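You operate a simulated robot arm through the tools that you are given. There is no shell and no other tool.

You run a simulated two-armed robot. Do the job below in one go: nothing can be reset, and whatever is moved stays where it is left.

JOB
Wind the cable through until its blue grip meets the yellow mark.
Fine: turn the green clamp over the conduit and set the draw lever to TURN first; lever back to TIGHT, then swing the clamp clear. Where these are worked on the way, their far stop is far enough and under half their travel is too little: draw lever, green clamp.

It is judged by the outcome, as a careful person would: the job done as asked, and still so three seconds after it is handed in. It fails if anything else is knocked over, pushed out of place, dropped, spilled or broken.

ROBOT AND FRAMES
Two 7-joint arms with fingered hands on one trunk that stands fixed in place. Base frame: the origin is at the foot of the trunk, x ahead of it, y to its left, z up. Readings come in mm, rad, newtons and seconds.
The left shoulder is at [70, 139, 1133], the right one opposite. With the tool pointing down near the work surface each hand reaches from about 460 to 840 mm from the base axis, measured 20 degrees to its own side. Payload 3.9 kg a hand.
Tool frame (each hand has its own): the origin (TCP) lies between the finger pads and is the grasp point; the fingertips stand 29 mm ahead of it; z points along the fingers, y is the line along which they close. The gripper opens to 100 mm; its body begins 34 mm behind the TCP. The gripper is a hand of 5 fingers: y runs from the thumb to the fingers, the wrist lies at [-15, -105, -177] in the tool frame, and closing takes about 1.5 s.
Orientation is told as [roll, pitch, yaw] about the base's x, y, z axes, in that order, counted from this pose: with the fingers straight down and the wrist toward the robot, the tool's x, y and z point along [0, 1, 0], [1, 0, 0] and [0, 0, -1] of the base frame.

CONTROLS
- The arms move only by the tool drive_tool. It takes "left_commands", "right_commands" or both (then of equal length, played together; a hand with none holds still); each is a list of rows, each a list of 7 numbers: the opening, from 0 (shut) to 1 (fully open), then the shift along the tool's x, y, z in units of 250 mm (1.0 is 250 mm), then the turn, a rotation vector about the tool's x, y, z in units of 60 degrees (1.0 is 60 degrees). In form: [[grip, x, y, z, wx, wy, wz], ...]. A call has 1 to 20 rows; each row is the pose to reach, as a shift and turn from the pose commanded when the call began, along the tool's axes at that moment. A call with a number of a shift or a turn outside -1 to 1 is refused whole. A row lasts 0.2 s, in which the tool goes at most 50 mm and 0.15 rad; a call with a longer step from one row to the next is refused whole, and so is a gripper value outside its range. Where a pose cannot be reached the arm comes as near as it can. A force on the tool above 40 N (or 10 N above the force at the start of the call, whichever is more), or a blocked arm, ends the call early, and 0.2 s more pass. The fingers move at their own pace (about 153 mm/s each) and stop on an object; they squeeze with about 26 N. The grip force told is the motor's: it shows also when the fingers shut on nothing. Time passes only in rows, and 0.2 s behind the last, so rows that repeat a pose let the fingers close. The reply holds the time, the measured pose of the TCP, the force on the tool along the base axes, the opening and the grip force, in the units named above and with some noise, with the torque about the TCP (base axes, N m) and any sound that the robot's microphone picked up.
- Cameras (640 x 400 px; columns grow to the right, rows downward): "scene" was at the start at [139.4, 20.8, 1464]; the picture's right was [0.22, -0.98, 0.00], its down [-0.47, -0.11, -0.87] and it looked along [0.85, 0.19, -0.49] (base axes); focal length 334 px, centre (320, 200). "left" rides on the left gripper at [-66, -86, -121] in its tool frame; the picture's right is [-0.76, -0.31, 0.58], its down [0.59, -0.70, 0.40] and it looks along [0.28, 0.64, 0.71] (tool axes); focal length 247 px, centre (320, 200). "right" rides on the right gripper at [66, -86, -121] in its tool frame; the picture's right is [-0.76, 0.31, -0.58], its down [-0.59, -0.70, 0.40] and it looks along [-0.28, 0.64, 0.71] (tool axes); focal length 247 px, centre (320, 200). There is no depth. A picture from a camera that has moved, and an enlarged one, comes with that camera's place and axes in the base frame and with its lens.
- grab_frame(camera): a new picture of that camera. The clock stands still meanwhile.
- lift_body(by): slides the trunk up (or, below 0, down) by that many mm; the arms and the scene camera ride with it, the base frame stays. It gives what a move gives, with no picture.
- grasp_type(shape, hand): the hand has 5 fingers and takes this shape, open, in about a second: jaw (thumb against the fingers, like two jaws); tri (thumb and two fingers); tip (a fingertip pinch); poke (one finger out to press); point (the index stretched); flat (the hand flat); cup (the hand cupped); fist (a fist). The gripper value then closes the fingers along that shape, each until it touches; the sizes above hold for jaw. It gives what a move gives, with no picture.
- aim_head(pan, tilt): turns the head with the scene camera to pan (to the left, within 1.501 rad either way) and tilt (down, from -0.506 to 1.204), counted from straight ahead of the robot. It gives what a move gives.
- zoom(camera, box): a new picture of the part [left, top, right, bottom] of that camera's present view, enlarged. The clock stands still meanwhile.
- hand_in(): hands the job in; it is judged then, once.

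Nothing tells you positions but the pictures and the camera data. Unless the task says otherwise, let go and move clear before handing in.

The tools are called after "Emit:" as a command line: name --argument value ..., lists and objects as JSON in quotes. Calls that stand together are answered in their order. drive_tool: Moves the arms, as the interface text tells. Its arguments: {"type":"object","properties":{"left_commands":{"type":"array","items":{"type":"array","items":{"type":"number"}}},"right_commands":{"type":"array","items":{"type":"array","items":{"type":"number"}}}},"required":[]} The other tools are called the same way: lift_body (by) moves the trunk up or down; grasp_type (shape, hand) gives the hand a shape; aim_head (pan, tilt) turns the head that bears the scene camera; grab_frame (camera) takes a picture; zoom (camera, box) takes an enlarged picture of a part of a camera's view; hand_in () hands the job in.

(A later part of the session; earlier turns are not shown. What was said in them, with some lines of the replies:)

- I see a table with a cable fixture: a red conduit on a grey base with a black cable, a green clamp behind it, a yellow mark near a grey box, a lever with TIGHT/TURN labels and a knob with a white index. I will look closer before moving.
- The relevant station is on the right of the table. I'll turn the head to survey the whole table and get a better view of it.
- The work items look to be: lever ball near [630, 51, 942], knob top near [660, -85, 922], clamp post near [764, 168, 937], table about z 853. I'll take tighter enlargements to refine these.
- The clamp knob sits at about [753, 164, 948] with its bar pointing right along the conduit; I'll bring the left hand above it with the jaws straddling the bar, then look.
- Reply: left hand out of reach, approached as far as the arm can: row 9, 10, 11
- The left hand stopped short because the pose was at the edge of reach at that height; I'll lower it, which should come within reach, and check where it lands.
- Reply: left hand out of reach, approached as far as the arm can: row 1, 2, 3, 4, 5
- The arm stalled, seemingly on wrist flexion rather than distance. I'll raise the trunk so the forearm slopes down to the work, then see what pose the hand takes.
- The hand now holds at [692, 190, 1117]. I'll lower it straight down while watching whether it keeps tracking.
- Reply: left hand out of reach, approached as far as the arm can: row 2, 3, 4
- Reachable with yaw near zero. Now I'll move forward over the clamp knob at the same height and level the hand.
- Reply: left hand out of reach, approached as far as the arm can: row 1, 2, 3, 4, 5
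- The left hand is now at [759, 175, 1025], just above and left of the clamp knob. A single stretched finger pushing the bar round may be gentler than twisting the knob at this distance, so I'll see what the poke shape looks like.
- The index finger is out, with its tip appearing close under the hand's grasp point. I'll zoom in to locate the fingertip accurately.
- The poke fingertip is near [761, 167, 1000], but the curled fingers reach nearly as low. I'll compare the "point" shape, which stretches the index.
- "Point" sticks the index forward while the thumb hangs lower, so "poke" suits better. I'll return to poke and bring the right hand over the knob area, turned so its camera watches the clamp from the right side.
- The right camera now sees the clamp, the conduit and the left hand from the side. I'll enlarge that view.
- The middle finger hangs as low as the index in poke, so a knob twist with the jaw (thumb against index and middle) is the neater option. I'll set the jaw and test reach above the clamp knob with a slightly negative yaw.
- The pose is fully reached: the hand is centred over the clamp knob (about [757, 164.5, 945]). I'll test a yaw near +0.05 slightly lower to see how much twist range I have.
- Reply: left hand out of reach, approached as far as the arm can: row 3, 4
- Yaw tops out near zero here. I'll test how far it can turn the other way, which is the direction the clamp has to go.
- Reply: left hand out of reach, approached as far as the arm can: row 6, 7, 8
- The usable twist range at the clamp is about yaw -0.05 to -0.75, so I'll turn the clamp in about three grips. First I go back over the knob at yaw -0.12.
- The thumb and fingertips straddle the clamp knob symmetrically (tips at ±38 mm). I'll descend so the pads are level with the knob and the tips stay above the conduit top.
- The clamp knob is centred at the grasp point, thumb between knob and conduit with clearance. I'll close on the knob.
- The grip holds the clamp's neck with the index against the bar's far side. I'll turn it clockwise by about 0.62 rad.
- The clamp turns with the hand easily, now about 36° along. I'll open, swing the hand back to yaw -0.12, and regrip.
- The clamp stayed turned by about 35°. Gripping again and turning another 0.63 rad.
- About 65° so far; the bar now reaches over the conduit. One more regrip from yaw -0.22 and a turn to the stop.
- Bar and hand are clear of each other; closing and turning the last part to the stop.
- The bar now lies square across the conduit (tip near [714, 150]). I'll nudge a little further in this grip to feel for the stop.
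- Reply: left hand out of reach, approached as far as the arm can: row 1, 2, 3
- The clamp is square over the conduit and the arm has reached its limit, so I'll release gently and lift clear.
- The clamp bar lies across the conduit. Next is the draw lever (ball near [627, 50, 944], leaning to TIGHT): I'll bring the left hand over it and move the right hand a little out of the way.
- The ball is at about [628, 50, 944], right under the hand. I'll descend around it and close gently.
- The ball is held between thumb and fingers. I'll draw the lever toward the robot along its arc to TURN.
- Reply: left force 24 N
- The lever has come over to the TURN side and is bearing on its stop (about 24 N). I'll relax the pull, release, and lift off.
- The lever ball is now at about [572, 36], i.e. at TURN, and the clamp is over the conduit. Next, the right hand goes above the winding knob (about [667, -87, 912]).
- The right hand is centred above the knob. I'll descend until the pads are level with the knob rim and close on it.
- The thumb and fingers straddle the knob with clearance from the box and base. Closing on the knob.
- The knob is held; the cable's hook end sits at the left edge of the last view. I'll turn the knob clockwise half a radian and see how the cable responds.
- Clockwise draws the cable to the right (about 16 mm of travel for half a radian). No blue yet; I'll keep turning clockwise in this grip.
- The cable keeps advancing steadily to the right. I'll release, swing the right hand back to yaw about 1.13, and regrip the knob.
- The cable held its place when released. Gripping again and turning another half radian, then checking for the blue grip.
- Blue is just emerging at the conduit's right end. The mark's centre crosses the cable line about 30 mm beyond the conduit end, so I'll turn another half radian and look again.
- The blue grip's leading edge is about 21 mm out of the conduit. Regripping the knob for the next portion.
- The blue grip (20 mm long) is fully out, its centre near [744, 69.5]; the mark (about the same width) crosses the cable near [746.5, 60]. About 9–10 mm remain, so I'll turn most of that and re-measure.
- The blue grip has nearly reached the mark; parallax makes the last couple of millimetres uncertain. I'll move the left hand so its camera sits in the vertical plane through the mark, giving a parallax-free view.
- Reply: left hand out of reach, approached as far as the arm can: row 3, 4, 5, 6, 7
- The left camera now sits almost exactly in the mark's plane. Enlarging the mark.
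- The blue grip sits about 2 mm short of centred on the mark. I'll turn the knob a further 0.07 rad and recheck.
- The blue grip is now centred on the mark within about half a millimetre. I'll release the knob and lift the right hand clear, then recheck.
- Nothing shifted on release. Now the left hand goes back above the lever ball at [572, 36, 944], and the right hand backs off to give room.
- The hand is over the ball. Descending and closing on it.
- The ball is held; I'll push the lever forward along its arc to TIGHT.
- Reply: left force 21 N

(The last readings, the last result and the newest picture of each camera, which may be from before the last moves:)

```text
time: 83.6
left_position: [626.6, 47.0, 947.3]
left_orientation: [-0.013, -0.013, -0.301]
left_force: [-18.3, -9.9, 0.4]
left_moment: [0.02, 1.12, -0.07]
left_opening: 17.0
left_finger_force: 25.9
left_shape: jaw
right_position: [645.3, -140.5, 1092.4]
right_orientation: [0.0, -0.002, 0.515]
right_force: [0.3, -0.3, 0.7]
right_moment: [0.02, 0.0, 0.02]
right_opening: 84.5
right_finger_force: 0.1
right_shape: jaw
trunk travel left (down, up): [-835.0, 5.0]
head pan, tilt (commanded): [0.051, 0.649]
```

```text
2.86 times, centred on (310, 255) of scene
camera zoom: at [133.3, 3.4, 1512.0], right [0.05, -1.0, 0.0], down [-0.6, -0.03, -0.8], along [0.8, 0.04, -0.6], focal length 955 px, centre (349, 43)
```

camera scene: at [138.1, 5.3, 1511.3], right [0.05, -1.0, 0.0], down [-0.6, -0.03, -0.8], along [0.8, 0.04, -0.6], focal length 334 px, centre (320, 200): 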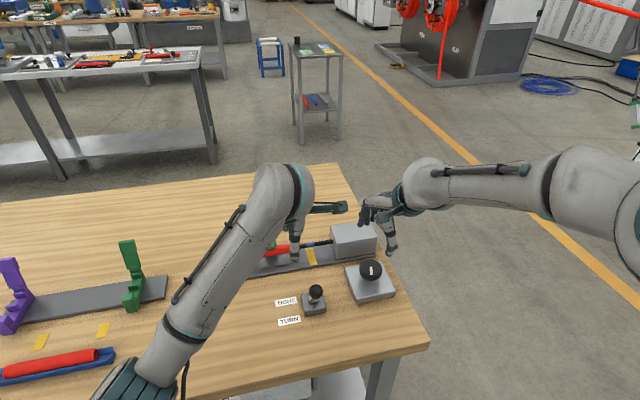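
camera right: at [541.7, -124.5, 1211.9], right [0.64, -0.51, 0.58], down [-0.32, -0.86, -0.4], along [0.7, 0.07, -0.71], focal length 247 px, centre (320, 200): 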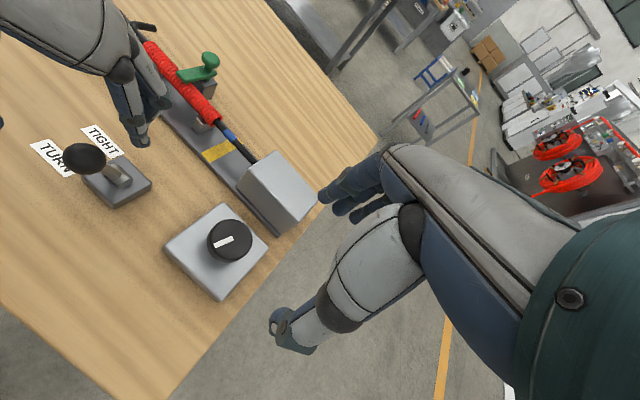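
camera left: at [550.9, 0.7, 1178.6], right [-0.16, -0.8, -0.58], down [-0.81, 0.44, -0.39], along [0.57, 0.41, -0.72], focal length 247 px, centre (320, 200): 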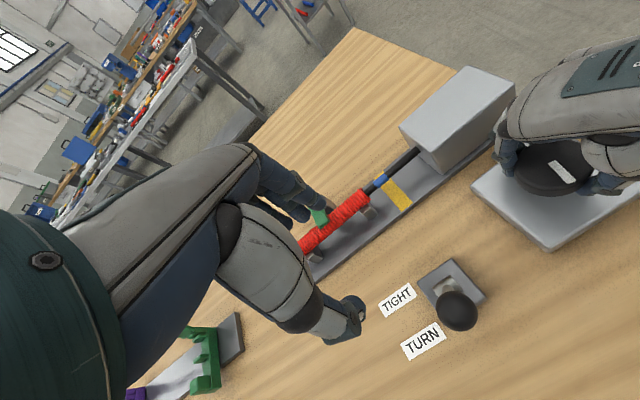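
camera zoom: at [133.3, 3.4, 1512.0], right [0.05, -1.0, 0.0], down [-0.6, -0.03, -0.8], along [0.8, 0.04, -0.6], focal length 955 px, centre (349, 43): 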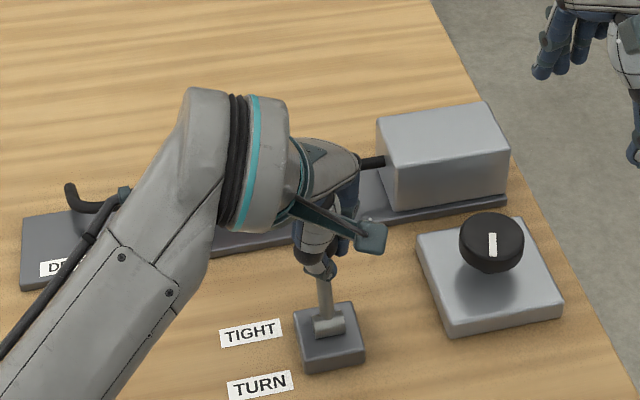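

The lever is back at TIGHT against its stop. I'll ease off, release, lift, and take the hand aside for a check.

Emit:
drive_tool --left_commands '[[0.1, -0.0086, -0.0135, 0, 0, 0, 0], [0.3, -0.0086, -0.0135, 0, 0, 0, 0], [0.5, -0.0086, -0.0135, 0, 0, 0, 0], [0.7, -0.0086, -0.0135, 0, 0, 0, 0], [0.7, -0.0086, -0.0135, 0, 0, 0, 0], [0.7, -0.0086, -0.0135, -0.08, 0, 0, 0], [0.7, -0.0086, -0.0135, -0.18, 0, 0, 0], [0.7, -0.0086, -0.0135, -0.28, 0, 0, 0], [0.7, 0.05, 0.0, -0.36, 0, 0, 0], [0.7, 0.2, 0.0, -0.38, 0, 0, 0], [0.7, 0.35, 0.0, -0.38, 0, 0, 0], [0.7, 0.5, 0.0, -0.38, 0, 0, 0], [0.7, 0.6, 0.0, -0.38, 0, 0, 0]]'

Emit:
zoom --camera "right" --box '[20, 20, 280, 260]'

Emit:
zoom --camera "scene" --box '[190, 185, 400, 325]'

```text
time: 86.4
left_position: [671.8, 195.7, 1037.2]
left_orientation: [-0.012, -0.012, -0.301]
left_force: [-0.4, 0.8, 0.4]
left_moment: [-0.04, 0.0, 0.0]
left_opening: 69.5
left_finger_force: 0.0
left_shape: jaw
right_position: [647.3, -138.7, 1091.4]
right_orientation: [0.0, 0.001, 0.515]
right_force: [0.0, -0.3, 0.2]
right_moment: [-0.01, 0.01, -0.03]
right_opening: 84.6
right_finger_force: 0.0
right_shape: jaw
trunk travel left (down, up): [-835.0, 5.0]
head pan, tilt (commanded): [0.051, 0.649]
```

```text
1.67 times, centred on (150, 140) of right
camera zoom: at [541.7, -123.8, 1212.0], right [0.64, -0.51, 0.58], down [-0.32, -0.86, -0.4], along [0.7, 0.07, -0.71], focal length 412 px, centre (603, 300)
```

zoom: 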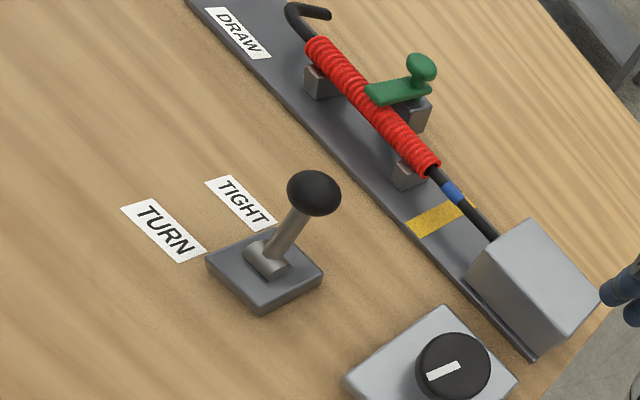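

```text
2.86 times, centred on (295, 255) of scene
camera zoom: at [137.7, 6.3, 1511.4], right [0.05, -1.0, 0.0], down [-0.6, -0.03, -0.8], along [0.8, 0.04, -0.6], focal length 955 px, centre (391, 43)
```

zoom: 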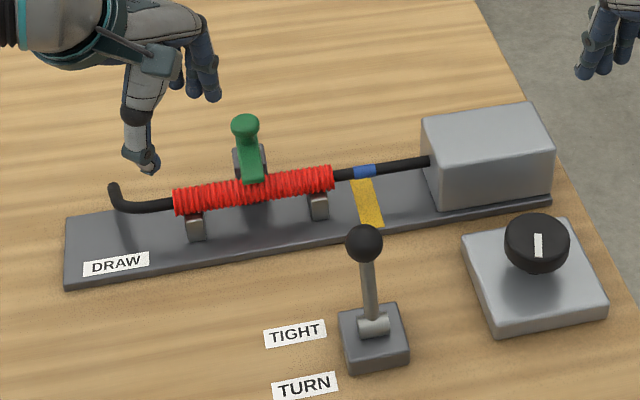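

The lever stands at TIGHT (ball back at about [629, 52]) and the blue grip is still on the mark. Now the left hand goes over the clamp knob at yaw -0.75, ready to swing it back clear.

Emit:
drive_tool --left_commands '[[0.6, -0.0024, 0.045, 0, 0.002, 0.001, 0.054], [0.6, -0.0049, 0.09, 0.01, 0.004, 0.002, 0.107], [0.6, -0.0073, 0.136, 0.03, 0.006, 0.003, 0.161], [0.6, -0.0098, 0.181, 0.055, 0.007, 0.004, 0.215], [0.6, -0.0122, 0.226, 0.085, 0.009, 0.005, 0.268], [0.6, -0.0146, 0.272, 0.12, 0.011, 0.006, 0.322], [0.6, -0.017, 0.317, 0.155, 0.013, 0.007, 0.375], [0.6, -0.0195, 0.362, 0.188, 0.0143, 0.0075, 0.429], [0.6, -0.0195, 0.362, 0.188, 0.0143, 0.0075, 0.429]]'

Emit:
zoom --camera "left" --box '[240, 150, 480, 350]'

Emit:
zoom --camera "scene" --box '[220, 165, 340, 265]'

Emit:
zoom --camera "right" --box '[80, 0, 240, 120]'

```text
time: 88.4
left_position: [758.6, 160.5, 992.1]
left_orientation: [-0.001, 0.0, -0.75]
left_force: [-0.1, 0.1, -0.6]
left_moment: [-0.01, 0.03, 0.02]
left_opening: 60.2
left_finger_force: 0.1
left_shape: jaw
right_position: [647.7, -138.3, 1092.0]
right_orientation: [0.0, 0.001, 0.516]
right_force: [-0.6, -0.4, -0.6]
right_moment: [-0.02, 0.02, -0.01]
right_opening: 84.6
right_finger_force: 0.1
right_shape: jaw
trunk travel left (down, up): [-835.0, 5.0]
head pan, tilt (commanded): [0.051, 0.649]
```

```text
2.00 times, centred on (360, 250) of left
camera zoom: at [651.7, 170.5, 1113.4], right [-0.74, -0.34, -0.58], down [-0.11, 0.91, -0.4], along [0.66, -0.23, -0.71], focal length 494 px, centre (240, 100)
```

zoom: 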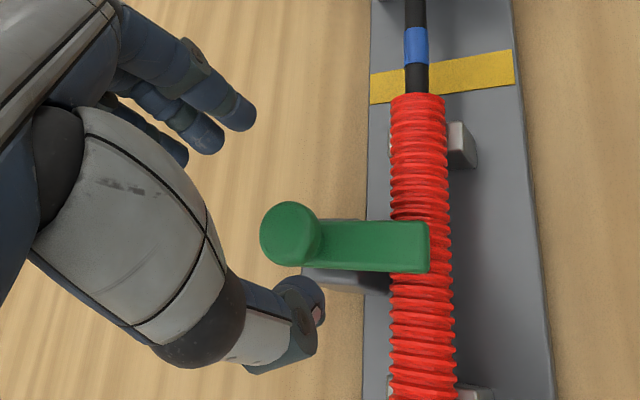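

```text
4.00 times, centred on (280, 215) of scene
camera zoom: at [137.2, 6.2, 1511.4], right [0.05, -1.0, 0.0], down [-0.6, -0.03, -0.8], along [0.8, 0.04, -0.6], focal length 1337 px, centre (480, 140)
```

zoom: 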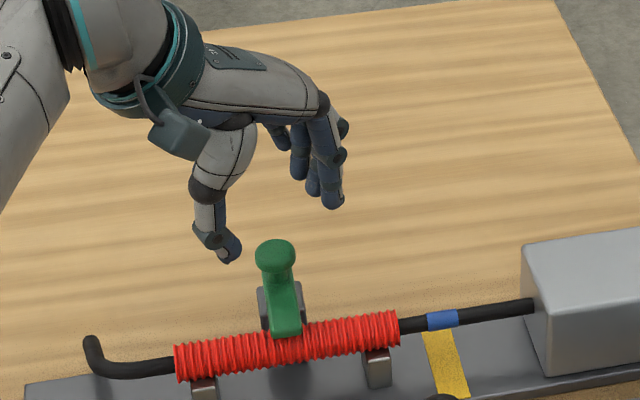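

```text
3.33 times, centred on (160, 60) of right
camera zoom: at [541.3, -123.9, 1212.2], right [0.64, -0.51, 0.58], down [-0.32, -0.86, -0.4], along [0.7, 0.07, -0.71], focal length 823 px, centre (853, 667)
```

zoom: 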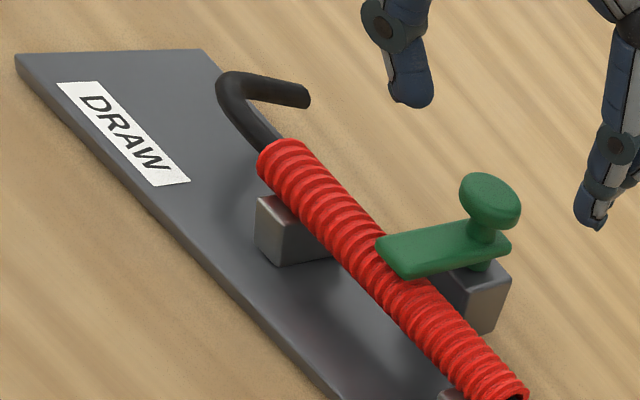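

The clamp knob is at about [758, 166], 5 mm left of the hand centre. I'll correct, descend, and grip.

Emit:
drive_tool --left_commands '[[0.6, 0.0065, -0.008, 0.03, 0, 0, 0], [0.6, 0.013, -0.0154, 0.07, 0, 0, 0], [0.6, 0.013, -0.0154, 0.115, 0, 0, 0], [0.6, 0.013, -0.0154, 0.16, 0, 0, 0], [0.6, 0.013, -0.0154, 0.16, 0, 0, 0], [0.4, 0.013, -0.0154, 0.16, 0, 0, 0], [0.2, 0.013, -0.0154, 0.16, 0, 0, 0], [0, 0.013, -0.0154, 0.16, 0, 0, 0], [0, 0.013, -0.0154, 0.16, 0, 0, 0], [0, 0.013, -0.0154, 0.16, 0, 0, 0], [0, 0.013, -0.0154, 0.16, 0, 0, 0]]'

Emit:
zoom --camera "left" --box '[240, 150, 480, 350]'

Emit:
zoom --camera "right" --box '[80, 0, 240, 120]'

```text
time: 90.8
left_position: [757.8, 166.2, 951.7]
left_orientation: [-0.003, 0.003, -0.75]
left_force: [-3.8, -2.4, -7.1]
left_moment: [-0.08, 0.05, 0.0]
left_opening: 15.4
left_finger_force: 26.1
left_shape: jaw
right_position: [647.8, -139.1, 1091.2]
right_orientation: [-0.002, -0.001, 0.515]
right_force: [0.1, -0.8, -0.7]
right_moment: [0.02, -0.04, -0.01]
right_opening: 85.0
right_finger_force: 0.0
right_shape: jaw
trunk travel left (down, up): [-835.0, 5.0]
head pan, tilt (commanded): [0.051, 0.649]
```

```text
2.00 times, centred on (360, 250) of left
camera zoom: at [651.9, 175.5, 1072.6], right [-0.74, -0.35, -0.57], down [-0.12, 0.91, -0.4], along [0.66, -0.23, -0.72], focal length 494 px, centre (240, 100)
```

zoom: 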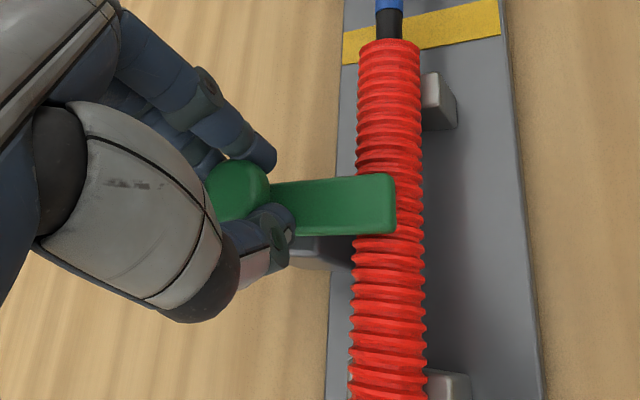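

```text
3.33 times, centred on (160, 60) of right
camera zoom: at [542.1, -124.5, 1211.6], right [0.64, -0.51, 0.58], down [-0.32, -0.86, -0.4], along [0.7, 0.07, -0.71], focal length 823 px, centre (853, 667)
```

zoom: 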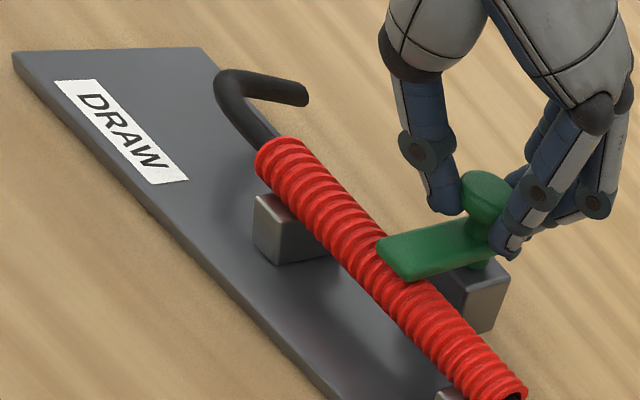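

The thumb is against the bar's left side, which suits turning it counter-clockwise. Rotating the clamp back by about 0.63 rad.

Emit:
drive_tool --left_commands '[[0, 0, 0, 0, 0, 0, -0.075], [0, 0, 0, 0, 0, 0, -0.15], [0, 0, 0, 0, 0, 0, -0.225], [0, 0, 0, 0, 0, 0, -0.3], [0, 0, 0, 0, 0, 0, -0.375], [0, 0, 0, 0, 0, 0, -0.45], [0, 0, 0, 0, 0, 0, -0.525], [0, 0, 0, 0, 0, 0, -0.6], [0, 0, 0, 0, 0, 0, -0.6]]'

Emit:
zoom --camera "left" --box '[240, 150, 480, 350]'

Emit:
zoom --camera "right" --box '[80, 0, 240, 120]'

```text
time: 92.8
left_position: [758.8, 164.7, 951.5]
left_orientation: [-0.003, 0.004, -0.121]
left_force: [4.1, -8.0, -5.5]
left_moment: [-0.15, -0.14, -0.03]
left_opening: 14.9
left_finger_force: 25.8
left_shape: jaw
right_position: [649.4, -139.6, 1090.2]
right_orientation: [0.002, 0.0, 0.516]
right_force: [-0.4, 0.5, 0.4]
right_moment: [0.0, -0.01, 0.01]
right_opening: 84.7
right_finger_force: 0.0
right_shape: jaw
trunk travel left (down, up): [-835.0, 5.0]
head pan, tilt (commanded): [0.051, 0.649]
```

```text
2.00 times, centred on (360, 250) of left
camera zoom: at [667.1, 108.6, 1072.2], right [-0.4, -0.71, -0.57], down [-0.63, 0.67, -0.4], along [0.67, 0.2, -0.72], focal length 494 px, centre (240, 100)
```

zoom: 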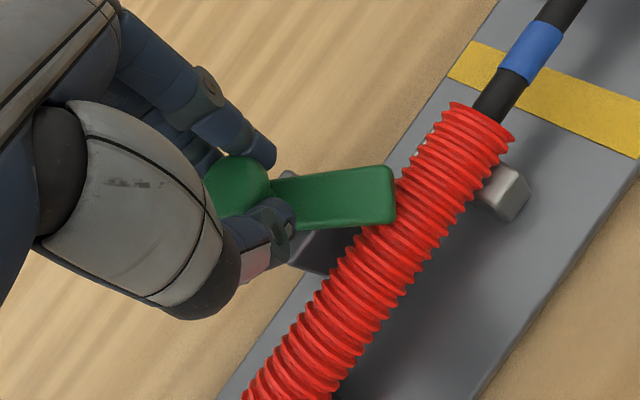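

```text
3.33 times, centred on (160, 60) of right
camera zoom: at [543.2, -125.8, 1211.0], right [0.64, -0.51, 0.58], down [-0.32, -0.86, -0.4], along [0.7, 0.07, -0.71], focal length 823 px, centre (853, 667)
```

zoom: 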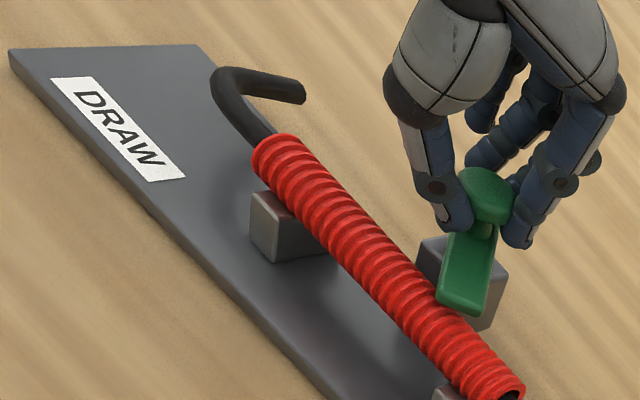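

The bar has swung about 36° back toward clear. Regripping for the second stroke.

Emit:
drive_tool --left_commands '[[0.3, 0, 0, 0, 0, 0, 0], [0.6, 0, 0, 0, 0, 0, 0], [0.6, 0, 0, 0, 0, 0, 0], [0.6, 0, 0, -0.02, 0, 0, 0], [0.6, 0, 0, -0.02, 0, 0, 0.1], [0.6, 0, 0, -0.02, 0, 0, 0.2], [0.6, 0, 0, -0.02, 0, 0, 0.3], [0.6, 0, 0, -0.02, 0, 0, 0.4], [0.6, 0, 0, -0.02, 0, 0, 0.5], [0.6, 0, 0, -0.02, 0, 0, 0.6], [0.6, 0, 0, 0, 0, 0, 0.6], [0.4, 0, 0, 0, 0, 0, 0.6], [0.2, 0, 0, 0, 0, 0, 0.6], [0, 0, 0, 0, 0, 0, 0.6], [0, 0, 0, 0, 0, 0, 0.6], [0, 0, 0, 0, 0, 0, 0.6], [0, 0, 0, 0, 0, 0, 0.6]]'

Emit:
zoom --camera "left" --box '[240, 150, 480, 350]'

Emit:
zoom --camera "right" --box '[80, 0, 240, 120]'

```text
time: 96.4
left_position: [758.3, 166.0, 950.3]
left_orientation: [-0.003, 0.002, -0.748]
left_force: [-4.4, -0.5, -7.0]
left_moment: [-0.09, 0.03, 0.02]
left_opening: 15.4
left_finger_force: 26.0
left_shape: jaw
right_position: [649.1, -138.8, 1091.1]
right_orientation: [0.002, 0.0, 0.513]
right_force: [0.7, 0.2, 0.4]
right_moment: [0.02, -0.03, 0.0]
right_opening: 84.9
right_finger_force: 0.1
right_shape: jaw
trunk travel left (down, up): [-835.0, 5.0]
head pan, tilt (commanded): [0.051, 0.649]
```

```text
2.00 times, centred on (360, 250) of left
camera zoom: at [652.2, 175.5, 1072.4], right [-0.74, -0.35, -0.57], down [-0.12, 0.91, -0.4], along [0.66, -0.23, -0.72], focal length 494 px, centre (240, 100)
```

zoom: 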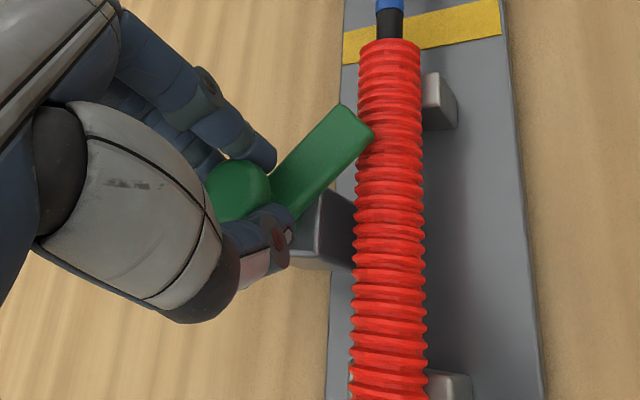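

```text
3.33 times, centred on (160, 60) of right
camera zoom: at [542.0, -124.5, 1211.7], right [0.64, -0.51, 0.58], down [-0.32, -0.86, -0.4], along [0.7, 0.07, -0.71], focal length 823 px, centre (853, 667)
```

zoom: 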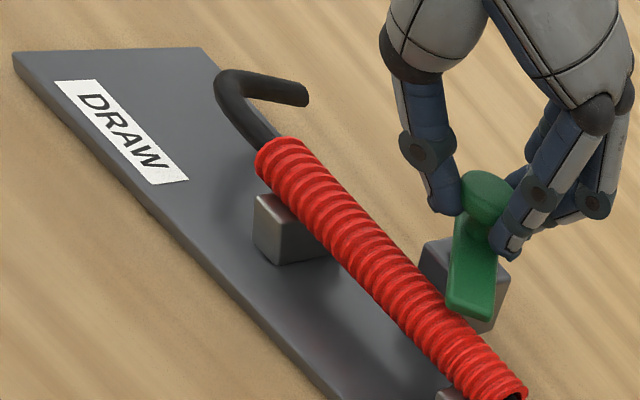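

Gripped again with the bar between thumb and index. Turning the second stroke counter-clockwise.

Emit:
drive_tool --left_commands '[[0, 0, 0, 0, 0, 0, -0.075], [0, 0, 0, 0, 0, 0, -0.15], [0, 0, 0, 0, 0, 0, -0.225], [0, 0, 0, 0, 0, 0, -0.3], [0, 0, 0, 0, 0, 0, -0.375], [0, 0, 0, 0, 0, 0, -0.45], [0, 0, 0, 0, 0, 0, -0.525], [0, 0, 0, 0, 0, 0, -0.6], [0, 0, 0, 0, 0, 0, -0.6]]'

Emit:
zoom --camera "left" --box '[240, 150, 480, 350]'

Emit:
zoom --camera "right" --box '[80, 0, 240, 120]'

```text
time: 98.4
left_position: [759.0, 164.7, 950.5]
left_orientation: [-0.003, 0.005, -0.124]
left_force: [3.8, -10.4, -5.1]
left_moment: [-0.21, -0.16, -0.05]
left_opening: 15.1
left_finger_force: 26.1
left_shape: jaw
right_position: [648.0, -140.2, 1090.6]
right_orientation: [0.001, 0.001, 0.515]
right_force: [-0.4, 0.8, 1.0]
right_moment: [-0.04, 0.0, 0.02]
right_opening: 84.6
right_finger_force: 0.1
right_shape: jaw
trunk travel left (down, up): [-835.0, 5.0]
head pan, tilt (commanded): [0.051, 0.649]
```

```text
2.00 times, centred on (360, 250) of left
camera zoom: at [667.2, 108.9, 1071.9], right [-0.4, -0.71, -0.57], down [-0.63, 0.67, -0.4], along [0.67, 0.2, -0.72], focal length 494 px, centre (240, 100)
```

zoom: 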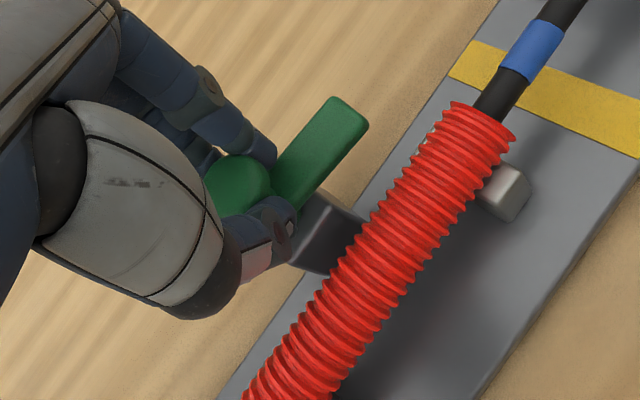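

```text
3.33 times, centred on (160, 60) of right
camera zoom: at [543.1, -126.1, 1211.0], right [0.64, -0.51, 0.58], down [-0.32, -0.86, -0.4], along [0.7, 0.07, -0.71], focal length 823 px, centre (853, 667)
```

zoom: 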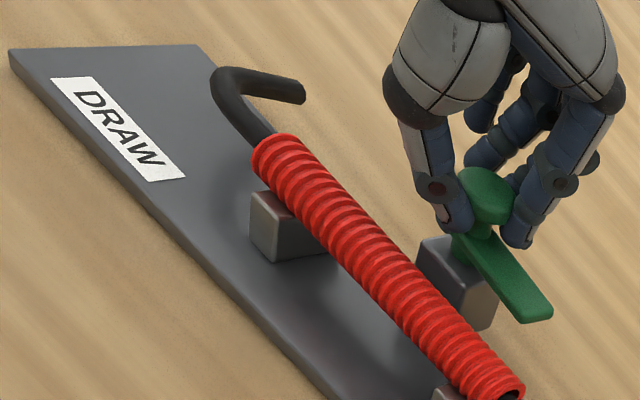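

The bar is almost back alongside the conduit, about 8–10° short of its starting spot. One small regrip and turn to the stop.

Emit:
drive_tool --left_commands '[[0.3, 0, 0, 0, 0, 0, 0], [0.6, 0, 0, 0, 0, 0, 0], [0.6, 0, 0, 0, 0, 0, 0], [0.6, 0, 0, 0, 0, 0, 0.09], [0.6, 0, 0, 0, 0, 0, 0.18], [0.6, 0, 0, 0, 0, 0, 0.18], [0.4, 0, 0, 0, 0, 0, 0.18], [0.2, 0, 0, 0, 0, 0, 0.18], [0, 0, 0, 0, 0, 0, 0.18], [0, 0, 0, 0, 0, 0, 0.18], [0, 0, 0, 0, 0, 0, 0.18], [0, 0, 0, 0, 0, 0, 0.18], [0, 0, 0, 0, 0, 0, 0.12], [0, 0, 0, 0, 0, 0, 0.06], [0, 0, 0, 0, 0, 0, 0], [0, 0, 0, 0, 0, 0, -0.04], [0, 0, 0, 0, 0, 0, -0.04]]'

Emit:
zoom --camera "left" --box '[240, 150, 480, 350]'

Emit:
zoom --camera "right" --box '[80, 0, 240, 120]'

```text
time: 102.0
left_position: [757.8, 164.7, 950.3]
left_orientation: [0.001, 0.006, -0.079]
left_force: [-1.3, -8.9, -9.6]
left_moment: [-0.2, -0.03, -0.15]
left_opening: 15.4
left_finger_force: 25.9
left_shape: jaw
right_position: [648.6, -140.6, 1091.6]
right_orientation: [0.002, 0.001, 0.515]
right_force: [-0.7, 0.1, -0.1]
right_moment: [-0.04, 0.02, 0.02]
right_opening: 85.0
right_finger_force: 0.1
right_shape: jaw
trunk travel left (down, up): [-835.0, 5.0]
head pan, tilt (commanded): [0.051, 0.649]
```

```text
2.00 times, centred on (360, 250) of left
camera zoom: at [668.8, 105.4, 1072.0], right [-0.37, -0.73, -0.57], down [-0.66, 0.64, -0.4], along [0.66, 0.23, -0.72], focal length 494 px, centre (240, 100)
```

zoom: 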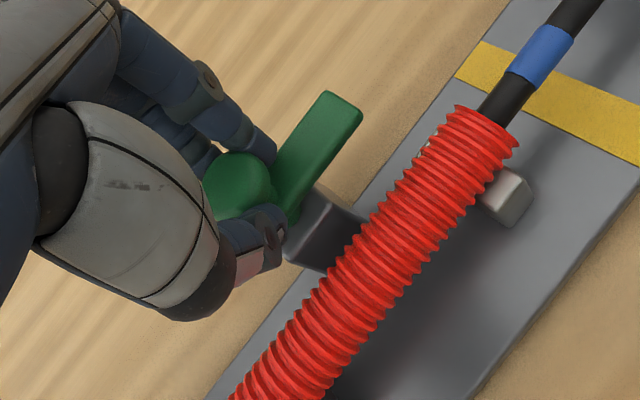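

```text
3.33 times, centred on (160, 60) of right
camera zoom: at [542.9, -125.6, 1211.1], right [0.64, -0.51, 0.58], down [-0.32, -0.86, -0.4], along [0.7, 0.07, -0.71], focal length 823 px, centre (853, 667)
```

zoom: 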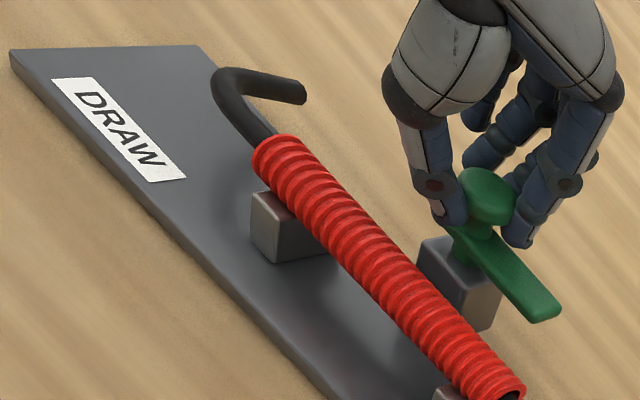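

The clamp bar now lies parallel to the conduit and resists further turning, so it's at its stop and clear. I'll release, lift straight up and check everything.

Emit:
drive_tool --left_commands '[[0.3, 0, 0, 0, 0, 0, 0.03], [0.6, 0, 0, 0, 0, 0, 0.03], [0.7, 0, 0, 0, 0, 0, 0.03], [0.7, 0, 0, 0, 0, 0, 0.03], [0.7, 0, 0, -0.06, 0, 0, 0.05], [0.7, 0, 0, -0.14, 0, 0, 0.1], [0.7, 0, 0, -0.22, 0, 0, 0.15], [0.7, 0, 0, -0.3, 0, 0, 0.18], [0.7, 0.05, -0.1, -0.36, 0, 0, 0.18], [0.7, 0.15, -0.25, -0.4, 0, 0, 0.18], [0.7, 0.25, -0.4, -0.45, 0, 0, 0.18], [0.7, 0.35, -0.55, -0.5, 0, 0, 0.18], [0.7, 0.35, -0.55, -0.5, 0, 0, 0.18]]'

Emit:
zoom --camera "scene" --box '[190, 185, 400, 325]'

Emit:
zoom --camera "right" --box '[20, 0, 300, 260]'

Emit:
grab_frame --camera "left"

```text
time: 104.8
left_position: [625.9, 264.3, 1079.8]
left_orientation: [-0.001, 0.002, -0.268]
left_force: [0.5, -0.1, -0.8]
left_moment: [0.0, 0.02, -0.02]
left_opening: 69.9
left_finger_force: 0.0
left_shape: jaw
right_position: [649.7, -139.2, 1091.2]
right_orientation: [0.001, -0.001, 0.515]
right_force: [-0.2, -0.1, -0.1]
right_moment: [0.01, -0.02, -0.02]
right_opening: 84.8
right_finger_force: 0.0
right_shape: jaw
trunk travel left (down, up): [-835.0, 5.0]
head pan, tilt (commanded): [0.051, 0.649]
```

```text
2.86 times, centred on (295, 255) of scene
camera zoom: at [138.8, 4.6, 1511.3], right [0.05, -1.0, 0.0], down [-0.6, -0.03, -0.8], along [0.79, 0.04, -0.61], focal length 955 px, centre (391, 43)
```

zoom: 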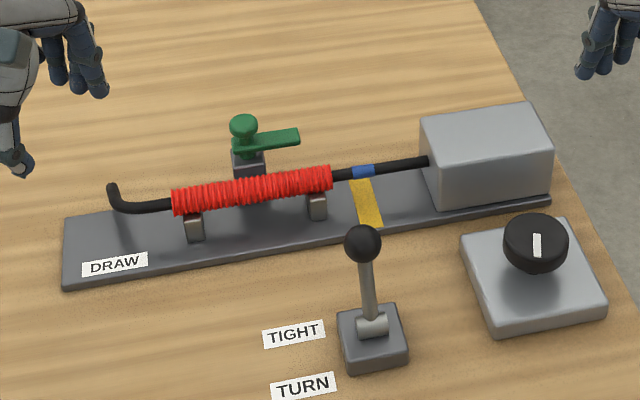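

```text
1.54 times, centred on (160, 130) of right
camera zoom: at [542.6, -125.2, 1211.3], right [0.64, -0.51, 0.58], down [-0.32, -0.86, -0.4], along [0.7, 0.07, -0.71], focal length 380 px, centre (566, 308)
```

zoom: 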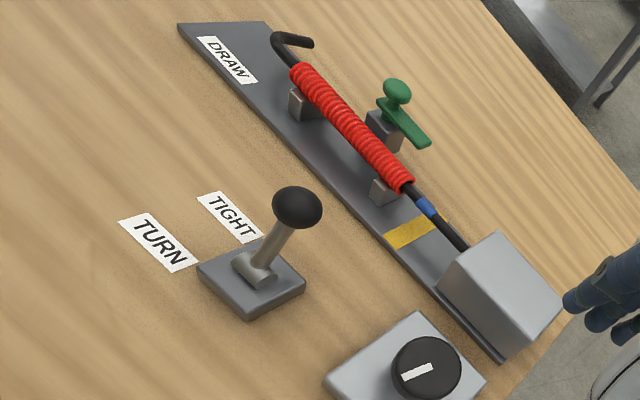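

```text
taken
camera left: at [528.4, 221.9, 1199.8], right [-0.5, -0.65, -0.58], down [-0.52, 0.75, -0.4], along [0.69, 0.1, -0.72], focal length 247 px, centre (320, 200)
```

left: 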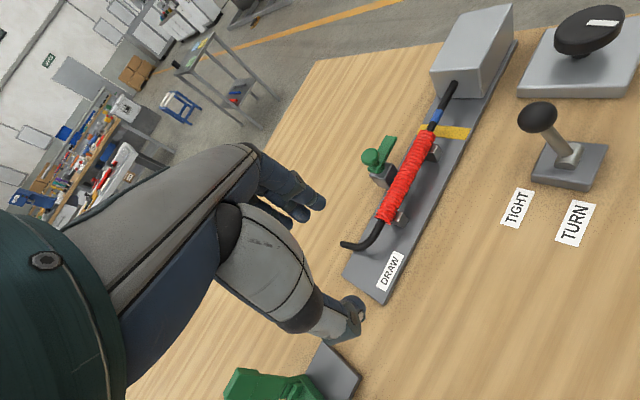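

Clamp clear, lever at TIGHT, blue grip on the mark. I'll take one close check that the grip did not drift.

Emit:
zoom --camera "scene" --box '[250, 205, 370, 285]'

Emit:
drive_tool --left_commands '[[0.7, -0.07, 0.017, 0, 0, 0, -0.045], [0.7, -0.14, 0.034, 0.01, 0, 0, -0.09], [0.7, -0.21, 0.051, 0.02, 0, 0, -0.134], [0.7, -0.28, 0.068, 0.03, 0, 0, -0.179], [0.7, -0.35, 0.085, 0.04, 0, 0, -0.224], [0.7, -0.42, 0.103, 0.05, 0, 0, -0.268], [0.7, -0.49, 0.12, 0.06, 0, 0, -0.313], [0.7, -0.56, 0.137, 0.07, 0, 0, -0.358], [0.7, -0.63, 0.154, 0.08, 0, 0, -0.402], [0.7, -0.7, 0.171, 0.088, 0, 0, -0.447], [0.7, -0.7, 0.171, 0.088, 0, 0, -0.447]]'

Emit:
grab_frame --camera "left"

Emit:
zoom --camera "left" --box '[350, 150, 440, 220]'

```text
5.00 times, centred on (310, 245) of scene
camera zoom: at [138.8, 4.6, 1511.3], right [0.05, -1.0, 0.0], down [-0.6, -0.03, -0.8], along [0.79, 0.04, -0.61], focal length 1671 px, centre (370, -25)
```

zoom: 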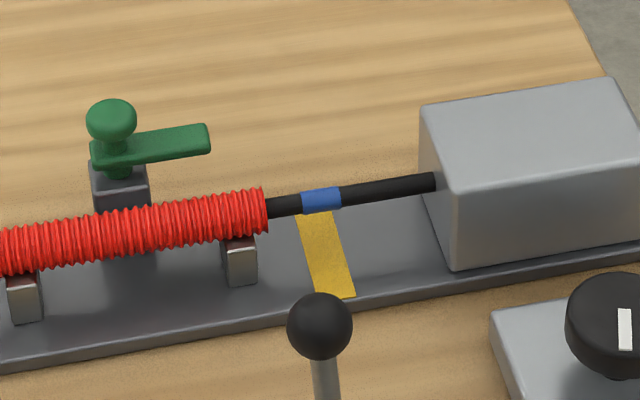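

```text
time: 107.2
left_position: [618.6, 84.4, 1058.8]
left_orientation: [0.008, 0.005, 0.201]
left_force: [0.0, 0.7, 0.4]
left_moment: [0.0, 0.03, 0.01]
left_opening: 69.8
left_finger_force: 0.1
left_shape: jaw
left hand out of reach, approached as far as the arm can: row 6, 7, 8, 9, 10, 11
right_position: [646.7, -137.9, 1091.1]
right_orientation: [0.001, 0.0, 0.518]
right_force: [0.6, 0.4, -0.2]
right_moment: [0.01, 0.0, 0.01]
right_opening: 84.7
right_finger_force: 0.0
right_shape: jaw
trunk travel left (down, up): [-835.0, 5.0]
head pan, tilt (commanded): [0.051, 0.649]
```

```text
taken
camera left: at [549.6, 0.3, 1179.7], right [-0.15, -0.8, -0.58], down [-0.81, 0.44, -0.39], along [0.57, 0.41, -0.71], focal length 247 px, centre (320, 200)
```

left: 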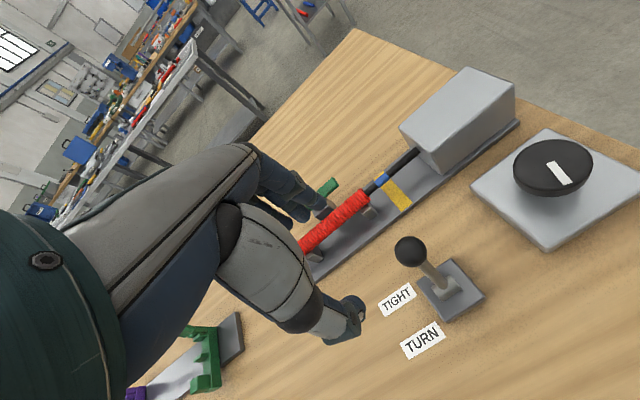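

```text
5.71 times, centred on (395, 185) of left
camera zoom: at [549.6, 0.3, 1179.7], right [-0.15, -0.8, -0.58], down [-0.81, 0.44, -0.39], along [0.57, 0.41, -0.71], focal length 1411 px, centre (-109, 286)
```

zoom: 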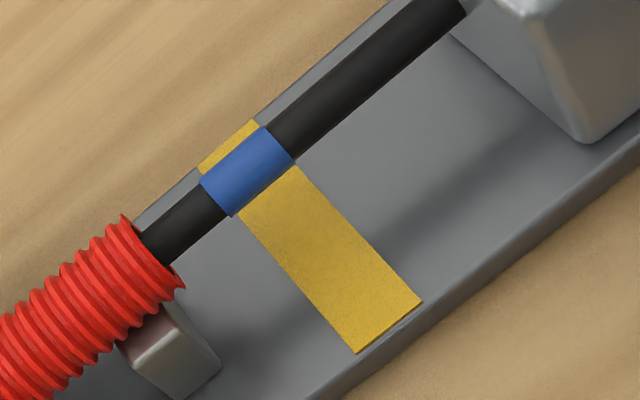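

The grip is still centred on the mark, with lever at TIGHT and clamp swung clear. I'll retreat both hands well away from the work before handing in.

Emit:
drive_tool --left_commands '[[0.7, 0.04, -0.01, -0.06, 0, 0, 0.02], [0.7, 0.12, -0.03, -0.12, 0, 0, 0.05], [0.7, 0.22, -0.05, -0.18, 0, 0, 0.08], [0.7, 0.32, -0.08, -0.24, 0, 0, 0.1], [0.7, 0.42, -0.11, -0.3, 0, 0, 0.13], [0.7, 0.52, -0.135, -0.35, 0, 0, 0.15], [0.7, 0.62, -0.155, -0.4, 0, 0, 0.15], [0.7, 0.62, -0.155, -0.4, 0, 0, 0.15]]' --right_commands '[[0.85, 0, -0.02, -0.05, 0, 0, 0], [0.85, 0, -0.06, -0.1, 0, 0, 0], [0.85, -0.02, -0.1, -0.15, 0, 0, 0], [0.85, -0.03, -0.14, -0.2, 0, 0, 0], [0.85, -0.04, -0.18, -0.25, 0, 0, 0], [0.85, -0.05, -0.22, -0.3, 0, 0, 0], [0.85, -0.05, -0.25, -0.35, 0, 0, 0], [0.85, -0.05, -0.25, -0.35, 0, 0, 0]]'

Emit:
grab_frame --camera "scene"

Emit:
zoom --camera "scene" --box '[190, 185, 400, 325]'

```text
time: 109.0
left_position: [554.7, 227.4, 1161.5]
left_orientation: [0.007, 0.008, 0.041]
left_force: [-0.1, 0.4, 0.3]
left_moment: [0.03, -0.02, 0.02]
left_opening: 70.1
left_finger_force: 0.1
left_shape: jaw
left hand out of reach, approached as far as the arm can: row 7, 8
right_position: [598.7, -179.9, 1180.6]
right_orientation: [0.001, -0.001, 0.515]
right_force: [0.0, -0.4, -0.1]
right_moment: [0.0, 0.0, 0.0]
right_opening: 84.6
right_finger_force: 0.1
right_shape: jaw
trunk travel left (down, up): [-835.0, 5.0]
head pan, tilt (commanded): [0.051, 0.649]
```

```text
taken
camera scene: at [138.4, 5.0, 1511.3], right [0.05, -1.0, 0.0], down [-0.6, -0.03, -0.8], along [0.8, 0.04, -0.61], focal length 334 px, centre (320, 200)
```

scene: 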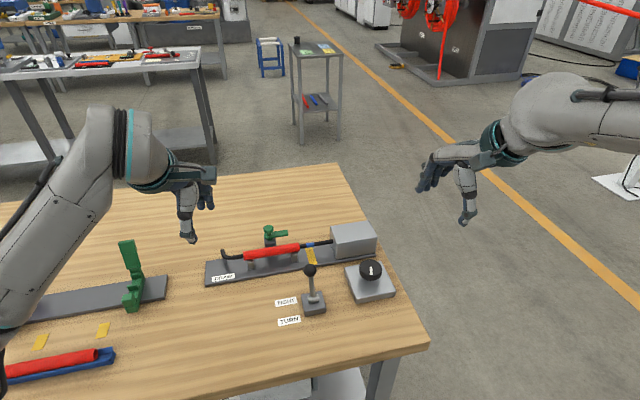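

```text
2.86 times, centred on (295, 255) of scene
camera zoom: at [138.4, 5.0, 1511.3], right [0.05, -1.0, 0.0], down [-0.6, -0.03, -0.8], along [0.8, 0.04, -0.61], focal length 955 px, centre (391, 43)
```

zoom: 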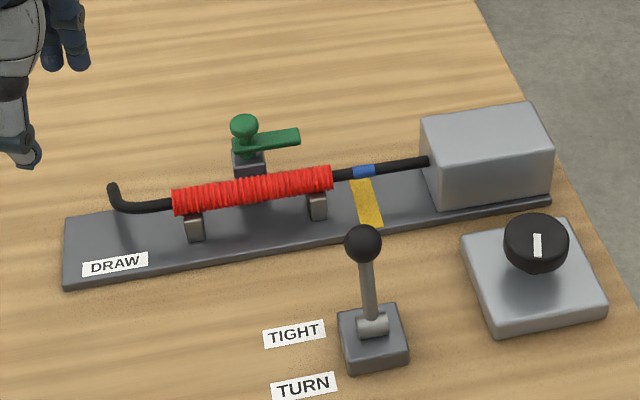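

The blue grip is at the yellow mark, the lever is at TIGHT, and the green clamp is swung clear alongside the conduit. Both hands are away and nothing else has moved, so I'm handing in the job.

Emit:
hand_in

```text
The job is handed in.
```

The cable is wound through and its blue grip sits on the yellow mark, centred to within about half a millimetre in the last close-up. The job is handed in; I have not been told how it was judged.

- **Clamp:** I turned the green clamp square over the conduit before winding. Afterwards I swung it back alongside the conduit, clear of it, until it resisted further turning.
- **Draw lever:** I moved it to TURN, up to its stop, before winding. It is now back at TIGHT, against its stop, with the ball where it started.
- **Winding:** Turning the knob clockwise drew the cable to the right until the blue grip came out of the conduit and reached the mark. The grip had not shifted after the knob was released and the lever and clamp were moved back.

In the last pictures of the table, both hands were well clear and nothing else looked moved.
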